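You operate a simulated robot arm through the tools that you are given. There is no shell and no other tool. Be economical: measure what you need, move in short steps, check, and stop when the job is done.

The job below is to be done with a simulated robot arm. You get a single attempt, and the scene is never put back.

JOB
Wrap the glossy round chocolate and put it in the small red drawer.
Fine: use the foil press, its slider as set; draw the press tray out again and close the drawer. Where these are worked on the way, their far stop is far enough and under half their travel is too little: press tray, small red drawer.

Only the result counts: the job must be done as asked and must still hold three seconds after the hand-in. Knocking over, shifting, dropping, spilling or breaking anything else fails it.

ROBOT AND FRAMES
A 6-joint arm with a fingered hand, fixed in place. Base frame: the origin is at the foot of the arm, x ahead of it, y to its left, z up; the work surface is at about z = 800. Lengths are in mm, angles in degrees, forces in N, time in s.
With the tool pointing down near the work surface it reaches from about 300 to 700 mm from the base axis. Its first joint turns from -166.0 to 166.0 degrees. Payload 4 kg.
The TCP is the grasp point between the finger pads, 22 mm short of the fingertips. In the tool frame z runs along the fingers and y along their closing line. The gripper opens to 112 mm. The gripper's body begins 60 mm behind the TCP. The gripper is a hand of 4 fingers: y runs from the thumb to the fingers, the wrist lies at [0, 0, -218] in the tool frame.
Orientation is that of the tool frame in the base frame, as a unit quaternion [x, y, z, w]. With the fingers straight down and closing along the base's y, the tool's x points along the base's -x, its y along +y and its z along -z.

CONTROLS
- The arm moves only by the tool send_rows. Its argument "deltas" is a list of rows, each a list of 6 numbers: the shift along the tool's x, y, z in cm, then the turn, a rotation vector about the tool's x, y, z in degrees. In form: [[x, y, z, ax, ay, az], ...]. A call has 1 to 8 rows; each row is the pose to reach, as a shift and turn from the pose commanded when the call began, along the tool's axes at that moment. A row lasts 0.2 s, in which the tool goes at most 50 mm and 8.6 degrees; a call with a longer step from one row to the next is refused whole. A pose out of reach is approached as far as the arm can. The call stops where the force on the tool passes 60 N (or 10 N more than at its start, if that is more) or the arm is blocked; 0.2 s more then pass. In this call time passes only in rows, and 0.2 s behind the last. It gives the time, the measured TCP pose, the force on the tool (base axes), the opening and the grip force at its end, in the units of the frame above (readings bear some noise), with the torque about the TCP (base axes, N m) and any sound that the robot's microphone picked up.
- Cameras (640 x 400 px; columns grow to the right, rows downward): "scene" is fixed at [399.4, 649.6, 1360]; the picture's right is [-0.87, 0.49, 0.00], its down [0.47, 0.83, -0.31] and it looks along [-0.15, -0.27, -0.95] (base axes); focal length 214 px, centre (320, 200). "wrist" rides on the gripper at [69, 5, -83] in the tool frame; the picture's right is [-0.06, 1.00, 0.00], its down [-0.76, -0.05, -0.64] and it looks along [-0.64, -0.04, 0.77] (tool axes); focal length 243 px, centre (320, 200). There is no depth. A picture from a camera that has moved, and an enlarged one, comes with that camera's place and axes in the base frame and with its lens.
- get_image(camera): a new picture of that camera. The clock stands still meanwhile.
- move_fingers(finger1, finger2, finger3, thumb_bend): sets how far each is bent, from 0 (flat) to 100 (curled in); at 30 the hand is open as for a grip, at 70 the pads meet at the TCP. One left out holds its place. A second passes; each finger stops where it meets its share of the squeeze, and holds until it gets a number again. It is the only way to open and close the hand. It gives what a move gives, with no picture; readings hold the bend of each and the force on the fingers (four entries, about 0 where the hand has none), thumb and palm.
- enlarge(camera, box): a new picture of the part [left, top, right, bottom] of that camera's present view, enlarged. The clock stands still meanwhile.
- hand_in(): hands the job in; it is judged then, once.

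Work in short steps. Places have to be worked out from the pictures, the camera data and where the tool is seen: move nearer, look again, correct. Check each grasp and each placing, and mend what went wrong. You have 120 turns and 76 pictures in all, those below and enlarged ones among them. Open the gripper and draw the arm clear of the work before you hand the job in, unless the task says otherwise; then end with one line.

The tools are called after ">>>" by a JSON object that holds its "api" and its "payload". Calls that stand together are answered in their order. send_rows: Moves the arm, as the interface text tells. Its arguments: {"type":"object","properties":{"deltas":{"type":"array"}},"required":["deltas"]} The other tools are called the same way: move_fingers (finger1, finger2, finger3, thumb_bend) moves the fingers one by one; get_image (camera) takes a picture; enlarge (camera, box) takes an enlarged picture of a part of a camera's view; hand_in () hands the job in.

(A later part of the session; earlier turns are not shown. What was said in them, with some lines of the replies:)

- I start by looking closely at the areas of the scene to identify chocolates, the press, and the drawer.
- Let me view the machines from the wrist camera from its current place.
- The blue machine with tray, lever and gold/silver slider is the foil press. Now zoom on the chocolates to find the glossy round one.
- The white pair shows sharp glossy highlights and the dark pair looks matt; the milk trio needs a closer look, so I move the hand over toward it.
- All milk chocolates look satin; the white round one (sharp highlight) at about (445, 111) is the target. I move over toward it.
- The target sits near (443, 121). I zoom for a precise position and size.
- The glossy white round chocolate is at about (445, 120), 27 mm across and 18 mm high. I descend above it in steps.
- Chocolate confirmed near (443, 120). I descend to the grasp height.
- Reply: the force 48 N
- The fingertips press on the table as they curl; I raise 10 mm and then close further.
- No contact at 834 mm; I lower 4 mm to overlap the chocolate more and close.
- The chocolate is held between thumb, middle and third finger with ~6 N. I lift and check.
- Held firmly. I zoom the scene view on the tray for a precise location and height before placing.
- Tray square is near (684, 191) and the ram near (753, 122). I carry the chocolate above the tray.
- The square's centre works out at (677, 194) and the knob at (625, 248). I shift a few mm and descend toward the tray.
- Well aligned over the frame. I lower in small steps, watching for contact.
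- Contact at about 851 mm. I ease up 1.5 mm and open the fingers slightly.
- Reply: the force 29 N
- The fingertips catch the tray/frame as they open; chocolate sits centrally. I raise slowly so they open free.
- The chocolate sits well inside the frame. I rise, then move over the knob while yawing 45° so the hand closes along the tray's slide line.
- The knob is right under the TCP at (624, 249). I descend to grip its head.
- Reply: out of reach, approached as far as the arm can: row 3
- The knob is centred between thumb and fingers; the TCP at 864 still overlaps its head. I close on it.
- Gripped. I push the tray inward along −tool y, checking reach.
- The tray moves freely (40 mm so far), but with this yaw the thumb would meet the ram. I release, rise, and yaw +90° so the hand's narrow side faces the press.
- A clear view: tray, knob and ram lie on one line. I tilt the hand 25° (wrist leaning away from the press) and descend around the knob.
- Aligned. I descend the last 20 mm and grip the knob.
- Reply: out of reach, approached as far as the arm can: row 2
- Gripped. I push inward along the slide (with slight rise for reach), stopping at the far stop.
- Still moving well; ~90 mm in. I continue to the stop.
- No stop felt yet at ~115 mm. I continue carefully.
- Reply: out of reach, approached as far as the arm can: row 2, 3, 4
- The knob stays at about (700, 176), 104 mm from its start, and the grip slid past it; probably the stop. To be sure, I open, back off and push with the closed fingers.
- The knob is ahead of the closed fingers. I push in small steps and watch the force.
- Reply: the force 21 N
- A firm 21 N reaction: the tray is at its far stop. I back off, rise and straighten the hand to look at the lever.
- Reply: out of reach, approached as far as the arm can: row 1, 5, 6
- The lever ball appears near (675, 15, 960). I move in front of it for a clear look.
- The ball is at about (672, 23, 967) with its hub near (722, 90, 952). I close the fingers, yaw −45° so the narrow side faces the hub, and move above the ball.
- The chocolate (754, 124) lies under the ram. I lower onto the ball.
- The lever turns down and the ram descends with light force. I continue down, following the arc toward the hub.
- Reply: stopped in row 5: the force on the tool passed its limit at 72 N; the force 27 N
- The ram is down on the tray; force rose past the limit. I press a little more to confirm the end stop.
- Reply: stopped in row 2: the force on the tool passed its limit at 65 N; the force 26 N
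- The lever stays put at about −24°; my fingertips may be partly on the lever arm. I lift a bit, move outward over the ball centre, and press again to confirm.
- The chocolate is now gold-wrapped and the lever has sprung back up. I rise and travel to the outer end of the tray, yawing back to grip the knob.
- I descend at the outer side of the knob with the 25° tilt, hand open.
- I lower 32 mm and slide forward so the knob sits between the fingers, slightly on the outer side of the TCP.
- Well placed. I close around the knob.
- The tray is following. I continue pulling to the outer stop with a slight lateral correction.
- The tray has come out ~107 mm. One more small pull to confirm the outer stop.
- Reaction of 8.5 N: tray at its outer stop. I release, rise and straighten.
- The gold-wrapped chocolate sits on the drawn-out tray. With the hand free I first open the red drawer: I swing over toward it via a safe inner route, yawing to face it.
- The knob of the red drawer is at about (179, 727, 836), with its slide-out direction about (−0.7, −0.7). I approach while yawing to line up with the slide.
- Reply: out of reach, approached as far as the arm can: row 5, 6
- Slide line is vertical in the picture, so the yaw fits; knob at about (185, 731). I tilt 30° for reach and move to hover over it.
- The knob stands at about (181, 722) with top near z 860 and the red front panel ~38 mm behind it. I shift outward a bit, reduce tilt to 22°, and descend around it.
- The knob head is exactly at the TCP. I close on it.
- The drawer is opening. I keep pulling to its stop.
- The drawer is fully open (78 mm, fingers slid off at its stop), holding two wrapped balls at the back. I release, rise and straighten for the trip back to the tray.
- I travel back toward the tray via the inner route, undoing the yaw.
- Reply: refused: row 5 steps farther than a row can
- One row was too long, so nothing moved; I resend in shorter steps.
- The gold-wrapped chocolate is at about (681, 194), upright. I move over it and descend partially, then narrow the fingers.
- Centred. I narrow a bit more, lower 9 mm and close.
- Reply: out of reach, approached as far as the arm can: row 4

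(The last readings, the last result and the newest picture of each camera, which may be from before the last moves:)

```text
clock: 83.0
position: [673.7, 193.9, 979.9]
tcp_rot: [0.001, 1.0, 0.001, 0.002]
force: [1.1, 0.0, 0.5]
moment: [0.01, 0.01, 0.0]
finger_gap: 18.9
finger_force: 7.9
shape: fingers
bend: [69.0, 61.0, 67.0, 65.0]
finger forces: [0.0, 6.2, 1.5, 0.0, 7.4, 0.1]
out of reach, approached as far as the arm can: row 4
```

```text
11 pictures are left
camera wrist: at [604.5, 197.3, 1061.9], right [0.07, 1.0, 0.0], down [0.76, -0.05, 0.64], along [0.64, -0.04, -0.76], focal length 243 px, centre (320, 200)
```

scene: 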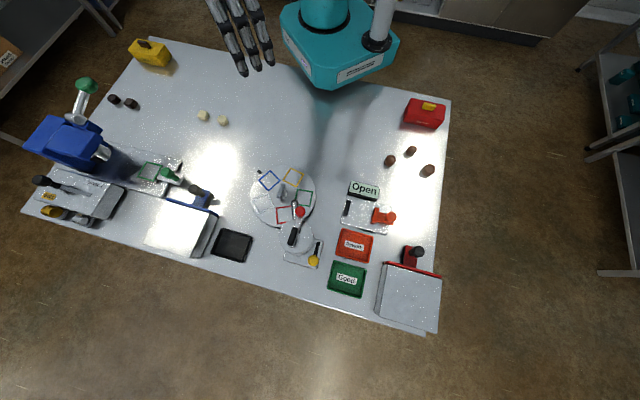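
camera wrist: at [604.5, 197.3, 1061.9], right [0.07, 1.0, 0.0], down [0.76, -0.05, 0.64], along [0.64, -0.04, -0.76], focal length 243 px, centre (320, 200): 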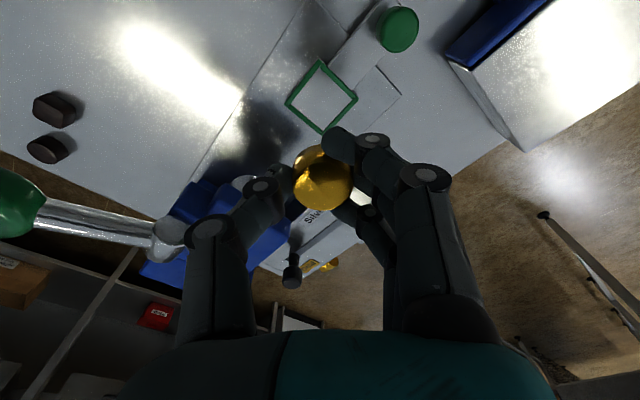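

Grip holds. I carry the chocolate back toward the drawer by the inner route.

>>> {"api": "send_rows", "payload": {"deltas": [[4.2, 2.3, -0.8, 0, 0, 0], [8.4, 4.6, -1.6, 0, 0, 0], [12.6, 6.9, -2.4, 0, 0, 0], [16.8, 9.2, -3.2, 0, 0, 0], [21, 11.5, -4, 0, 0, 0], [25.2, 13.8, -4.8, 0, 0, 0], [29.4, 16.1, -5.6, 0, 0, 0], [33.6, 18.4, -6.4, 0, 0, 0]]}}

>>> {"api": "send_rows", "payload": {"deltas": [[2.7, 3.2, 0, 0, 0, -5.6], [5.4, 6.4, 0, 0, 0, -11.2], [8.1, 9.6, 0, 0, 0, -16.9], [10.8, 12.8, 0, 0, 0, -22.5], [13.5, 16, 0, 0, 0, -28.1], [16.2, 19.2, 0, 0, 0, -33.7], [18.9, 22.4, 0, 0, 0, -39.4], [21.6, 25.6, 0, 0, 0, -45]]}}

>>> {"api": "get_image", "payload": {"camera": "wrist"}}

```text
clock: 84.8
position: [337.9, 378.7, 1043.6]
tcp_rot: [0.003, 1.0, 0.001, 0.002]
force: [-0.1, 0.7, 0.1]
moment: [-0.01, 0.04, 0.02]
finger_gap: 18.7
finger_force: 7.0
shape: fingers
bend: [69.0, 61.0, 67.0, 65.0]
finger forces: [0.0, 5.9, 1.4, 0.1, 7.0, 0.1]
```

```text
clock: 86.6
position: [125.2, 636.9, 1043.7]
tcp_rot: [-0.381, 0.924, 0.0, 0.003]
force: [0.6, -0.5, -0.3]
moment: [0.03, 0.0, 0.0]
finger_gap: 18.7
finger_force: 7.3
shape: fingers
bend: [69.0, 61.0, 67.0, 65.0]
finger forces: [0.0, 6.0, 1.6, 0.1, 6.9, 0.0]
```

```text
10 pictures are left
camera wrist: at [71.9, 590.0, 1127.5], right [-0.66, 0.75, 0.0], down [0.57, 0.5, 0.65], along [0.49, 0.42, -0.76], focal length 243 px, centre (320, 200)
```

wrist: 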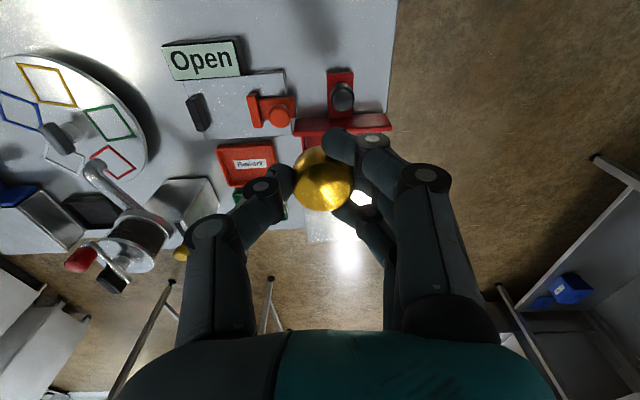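

The front panel's inner edge and cavity centre give a target of about (175, 715). I tilt 18° and move above the cavity.

>>> {"api": "send_rows", "payload": {"deltas": [[-1.5, 0.4, 2.0, 0, -6, 0], [-3.5, 0.8, 4.5, 0, -12, 0], [-5.5, 1.2, 7.5, 0, -18, 0], [-7.5, 1.6, 10.5, 0, -18, 0], [-9.0, 2.0, 13.5, 0, -18, 0]]}}

>>> {"api": "enlarge", "payload": {"camera": "scene", "box": [350, 200, 450, 320]}}

>>> {"api": "get_image", "payload": {"camera": "wrist"}}

```text
clock: 87.8
position: [175.2, 716.7, 909.1]
tcp_rot: [-0.376, 0.913, 0.06, 0.147]
force: [-0.1, -0.5, -0.7]
moment: [0.01, 0.01, 0.01]
finger_gap: 18.5
finger_force: 7.2
shape: fingers
bend: [69.0, 61.0, 67.0, 65.0]
finger forces: [0.0, 5.8, 1.6, 0.1, 6.7, 0.1]
```

```text
3.33 times, centred on (400, 260) of scene
camera zoom: at [399.4, 649.6, 1360.0], right [-0.87, 0.49, 0.0], down [0.47, 0.83, -0.31], along [-0.15, -0.27, -0.95], focal length 715 px, centre (53, 0)
```

zoom: 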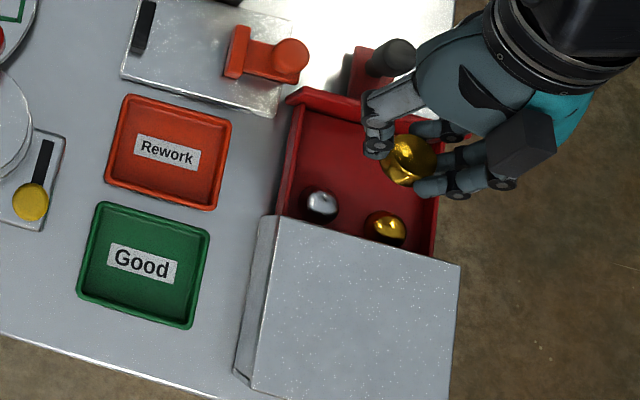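

```text
8 pictures are left
camera wrist: at [105.9, 653.7, 966.3], right [-0.66, 0.75, 0.02], down [0.41, 0.34, 0.85], along [0.63, 0.57, -0.53], focal length 243 px, centre (320, 200)
```

wrist: 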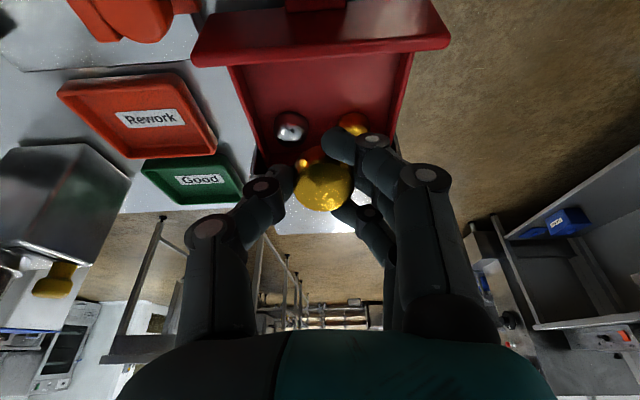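

The chocolate is over the cavity centre line. I shift 5 mm outward and lower to just above the balls' height.

>>> {"api": "send_rows", "payload": {"deltas": [[1.09, 0, 1.75, 0, 0, 0], [1.71, 0, 3.65, 0, 0, 0], [2.14, 0, 4.98, 0, 0, 0]]}}

>>> {"api": "get_image", "payload": {"camera": "wrist"}}

```text
clock: 88.6
position: [172.1, 710.5, 857.4]
tcp_rot: [-0.375, 0.913, 0.062, 0.15]
force: [3.2, 4.3, 7.1]
moment: [0.02, 0.2, -0.15]
finger_gap: 18.3
finger_force: 11.0
shape: fingers
bend: [69.0, 61.0, 67.0, 65.0]
finger forces: [7.6, 5.8, 1.7, 0.0, 6.7, 0.0]
```

```text
7 pictures are left
camera wrist: at [103.6, 648.7, 912.9], right [-0.66, 0.75, 0.02], down [0.4, 0.33, 0.85], along [0.63, 0.57, -0.52], focal length 243 px, centre (320, 200)
```

wrist: 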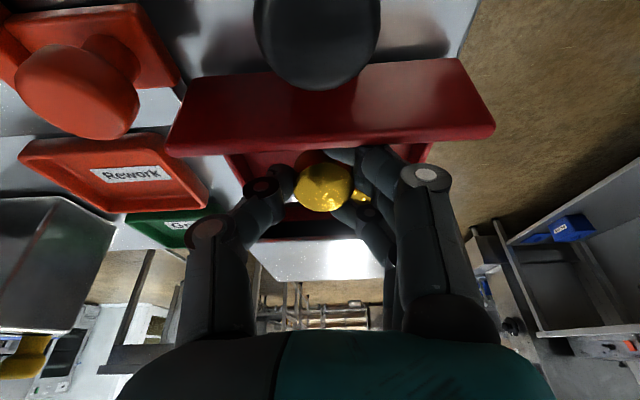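

Finger 1 touches the front panel (7 N). I shift 5 mm inward.

>>> {"api": "send_rows", "payload": {"deltas": [[-0.2, 0, -0.2, 0, 0, 0], [-0.5, 0, 0.15, 0, 0, 0]]}}

```text
clock: 89.2
position: [175.4, 713.7, 853.8]
tcp_rot: [-0.377, 0.913, 0.059, 0.146]
force: [0.3, 0.4, -0.1]
moment: [-0.01, -0.01, 0.01]
finger_gap: 18.4
finger_force: 6.6
shape: fingers
bend: [69.0, 61.0, 67.0, 65.0]
finger forces: [0.1, 5.8, 1.8, 0.0, 6.7, 0.0]
```

Free of contact at z 854. I release by opening the thumb and fingers a little.

>>> {"api": "move_fingers", "payload": {"finger1": 62, "finger2": 56, "finger3": 60, "thumb_bend": 56}}

>>> {"api": "send_rows", "payload": {"deltas": [[-0.62, 0, -1.9, 0, 0, 0], [-1.54, 0, -4.75, 0, 0, 0], [-2.5, 0, -7.6, 0, 0, 0]]}}

>>> {"api": "get_image", "payload": {"camera": "wrist"}}

```text
clock: 90.2
position: [174.3, 713.6, 854.1]
tcp_rot: [-0.376, 0.913, 0.06, 0.148]
force: [0.2, 0.0, 0.0]
moment: [0.01, 0.01, -0.02]
finger_gap: 32.8
finger_force: 0.2
shape: fingers
bend: [62.0, 56.0, 60.0, 56.0]
finger forces: [0.0, 0.0, 0.0, 0.0, 0.0, 0.0]
```

```text
clock: 91.0
position: [175.3, 713.7, 934.0]
tcp_rot: [-0.377, 0.912, 0.059, 0.149]
force: [0.2, 0.2, -0.7]
moment: [0.01, -0.01, 0.02]
finger_gap: 32.5
finger_force: 0.1
shape: fingers
bend: [62.0, 56.0, 60.0, 56.0]
finger forces: [0.0, 0.0, 0.0, 0.1, 0.1, 0.0]
```

```text
6 pictures are left
camera wrist: at [106.9, 650.5, 990.8], right [-0.66, 0.75, 0.02], down [0.41, 0.34, 0.85], along [0.63, 0.57, -0.53], focal length 243 px, centre (320, 200)
```

wrist: 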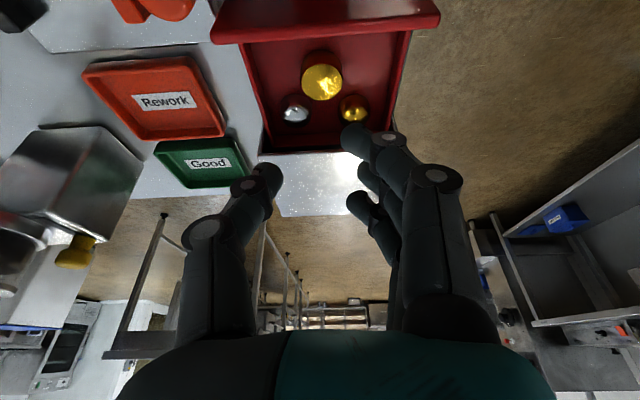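

The chocolate lies in the drawer, the other two pieces untouched. Now I move outside of the drawer knob, close the fingers into a fist and lower behind it.

>>> {"api": "send_rows", "payload": {"deltas": [[3.6, 0.2, -1.15, 0, 0, 0], [7.2, 0.4, -2.3, 0, 0, 0], [10.75, 0.5, -3.5, 0, 0, 0], [11.8, 0.5, -0.2, 0, 0, 0], [12.9, 0.5, 3.1, 0, 0, 0]]}}

>>> {"api": "move_fingers", "payload": {"finger1": 69, "finger2": 69, "finger3": 69, "thumb_bend": 69}}

>>> {"api": "get_image", "payload": {"camera": "wrist"}}

```text
clock: 92.2
position: [93.8, 637.0, 863.6]
tcp_rot: [-0.377, 0.913, 0.06, 0.147]
force: [0.1, -0.9, 0.0]
moment: [-0.03, -0.04, 0.05]
finger_gap: 32.7
finger_force: 0.0
shape: fingers
bend: [62.0, 56.0, 60.0, 56.0]
finger forces: [0.0, 0.0, 0.0, 0.1, 0.0, 0.1]
```

```text
clock: 93.2
position: [93.1, 636.5, 863.8]
tcp_rot: [-0.376, 0.913, 0.059, 0.148]
force: [0.0, -0.1, 0.1]
moment: [0.03, -0.02, -0.01]
finger_gap: 11.5
finger_force: 0.5
shape: fingers
bend: [69.0, 69.0, 68.0, 69.0]
finger forces: [0.0, 0.0, 0.2, 0.0, 0.1, 0.1]
```

```text
5 pictures are left
camera wrist: at [25.0, 574.1, 920.3], right [-0.66, 0.75, 0.02], down [0.41, 0.34, 0.85], along [0.63, 0.57, -0.53], focal length 243 px, centre (320, 200)
```

wrist: 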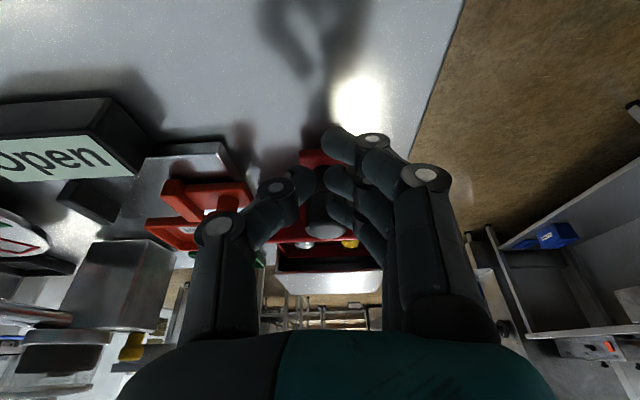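

The knob is just ahead of the fist. I push inward gently.

>>> {"api": "send_rows", "payload": {"deltas": [[-0.95, 0, 0.31, 0, 0, 0], [-1.9, 0, 0.62, 0, 0, 0], [-2.85, 0, 0.93, 0, 0, 0], [-3.8, 0, 1.24, 0, 0, 0], [-4.75, 0, 1.55, 0, 0, 0], [-5.7, 0, 1.86, 0, 0, 0], [-6.65, 0, 2.17, 0, 0, 0], [-7.6, 0, 2.48, 0, 0, 0]]}}

>>> {"api": "send_rows", "payload": {"deltas": [[-0.57, 0, 0.19, 0, 0, 0], [-1.1, 0, 0.37, 0, 0, 0], [-1.7, 0, 0.55, 0, 0, 0], [-2.2, 0, 0.73, 0, 0, 0]]}}

>>> {"api": "enlarge", "payload": {"camera": "scene", "box": [350, 200, 450, 320]}}

```text
clock: 95.0
position: [148.7, 694.3, 866.8]
tcp_rot: [-0.376, 0.913, 0.06, 0.147]
force: [0.4, 0.9, 0.3]
moment: [-0.01, 0.0, 0.01]
finger_gap: 11.6
finger_force: 0.5
shape: fingers
bend: [69.0, 69.0, 69.0, 69.0]
finger forces: [0.0, 0.1, 0.2, 0.1, 0.1, 0.0]
```

```text
clock: 96.0
position: [165.4, 710.7, 865.1]
tcp_rot: [-0.376, 0.913, 0.061, 0.149]
force: [-4.4, 0.7, 1.1]
moment: [0.02, 0.03, 0.11]
finger_gap: 11.6
finger_force: 2.2
shape: fingers
bend: [69.0, 69.0, 64.0, 69.0]
finger forces: [0.0, 0.2, 4.1, 0.0, 0.8, 0.0]
```

```text
3.33 times, centred on (400, 260) of scene
camera zoom: at [399.4, 649.6, 1360.0], right [-0.87, 0.49, 0.0], down [0.47, 0.83, -0.31], along [-0.15, -0.27, -0.95], focal length 715 px, centre (53, 0)
```

zoom: 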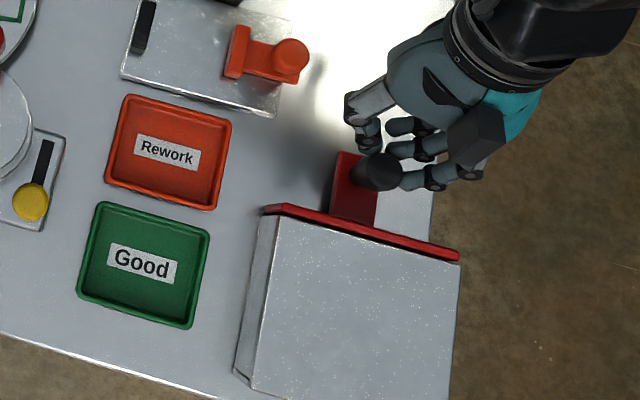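

The drawer looks closed. One more small push to confirm it is fully home.

>>> {"api": "send_rows", "payload": {"deltas": [[-0.4, 0, 0.13, 0, 0, 0], [-0.8, 0, 0.26, 0, 0, 0], [-1.2, 0, 0.39, 0, 0, 0]]}}

>>> {"api": "enlarge", "payload": {"camera": "scene", "box": [375, 230, 445, 280]}}

```text
clock: 96.8
position: [166.9, 715.6, 864.9]
tcp_rot: [-0.379, 0.913, 0.054, 0.141]
force: [-12.7, -18.5, 13.0]
moment: [-0.24, 0.07, -0.19]
finger_gap: 13.8
finger_force: 13.6
shape: fingers
bend: [69.0, 68.0, 65.0, 70.0]
finger forces: [0.1, 2.6, 3.5, 0.0, 21.7, 0.0]
stopped in row 3: the force on the tool passed its limit at 62 N (the readings are from after the stop); the commanded pose is now the measured one
```

```text
8.00 times, centred on (410, 255) of scene
camera zoom: at [399.4, 649.6, 1360.0], right [-0.87, 0.49, 0.0], down [0.47, 0.83, -0.31], along [-0.15, -0.27, -0.95], focal length 1716 px, centre (-400, -240)
```

zoom: 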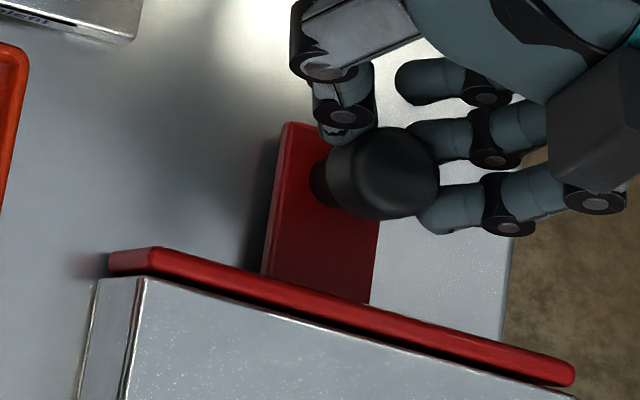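

The drawer is firmly at its stop. I open the hand, back away and rise.

>>> {"api": "send_rows", "payload": {"deltas": [[0.3, 0, -0.1, 0, 0, 0]]}}

>>> {"api": "move_fingers", "payload": {"finger1": 46, "finger2": 46, "finger3": 46, "thumb_bend": 46}}

>>> {"api": "send_rows", "payload": {"deltas": [[-1.2, 0, -3.8, 0, 0, 0], [-2.4, 0, -7.6, 0, 0, 0], [-1.0, 0, -11.5, 0, 0, 0], [1.5, 0, -14, 0, 0, 0], [5.5, 0, -16, 0, 0, 0], [9.5, 0, -17.5, 0, 0, 0]]}}

>>> {"api": "get_image", "payload": {"camera": "scene"}}

```text
clock: 97.2
position: [168.4, 714.0, 864.3]
tcp_rot: [-0.38, 0.912, 0.056, 0.143]
force: [-6.4, -5.5, 7.6]
moment: [-0.04, 0.02, -0.05]
finger_gap: 13.3
finger_force: 8.6
shape: fingers
bend: [69.0, 67.0, 65.0, 69.0]
finger forces: [0.0, 1.9, 4.6, 0.1, 10.9, 0.1]
```

```text
clock: 98.2
position: [169.2, 714.6, 863.0]
tcp_rot: [-0.38, 0.913, 0.055, 0.141]
force: [0.3, 0.1, -0.4]
moment: [0.01, -0.01, 0.01]
finger_gap: 68.2
finger_force: 0.1
shape: fingers
bend: [46.0, 46.0, 46.0, 46.0]
finger forces: [0.0, 0.0, 0.0, 0.0, 0.0, 0.1]
```

```text
clock: 99.7
position: [68.7, 612.2, 999.2]
tcp_rot: [-0.378, 0.913, 0.055, 0.142]
force: [0.3, 0.6, 0.8]
moment: [-0.01, 0.01, 0.0]
finger_gap: 67.9
finger_force: 0.1
shape: fingers
bend: [46.0, 46.0, 46.0, 46.0]
finger forces: [0.0, 0.1, 0.0, 0.0, 0.0, 0.0]
```

```text
2 pictures are left
```

scene: 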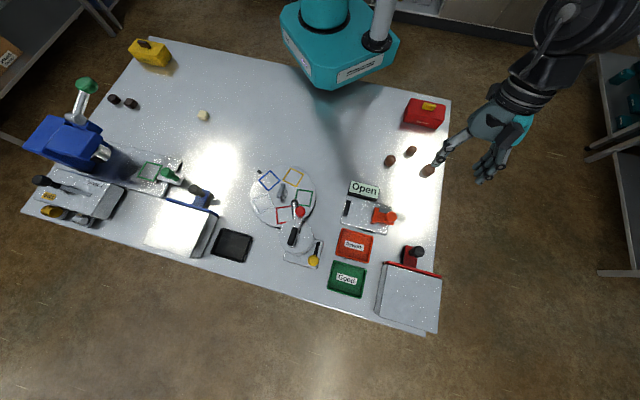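

Everything else stands where it was at the start: tray drawn out, drawer closed, lever up, hand clear and open. I open the hand fully and hand in.

>>> {"api": "move_fingers", "payload": {"finger1": 30, "finger2": 30, "finger3": 30, "thumb_bend": 30}}

>>> {"api": "hand_in", "payload": {}}

```text
clock: 100.7
position: [67.6, 612.2, 997.6]
tcp_rot: [-0.379, 0.913, 0.055, 0.142]
force: [0.9, 0.0, -0.2]
moment: [-0.01, -0.01, 0.01]
finger_gap: 112.9
finger_force: 0.1
shape: fingers
bend: [30.0, 30.0, 30.0, 30.0]
finger forces: [0.1, 0.1, 0.0, 0.0, 0.0, 0.0]
```

```text
The job is handed in.
```

The glossy round chocolate (the white one, judged from its sharp highlights) is wrapped in gold foil, lies in the small red drawer with the drawer closed, and the press tray is drawn out again; the job is handed in.
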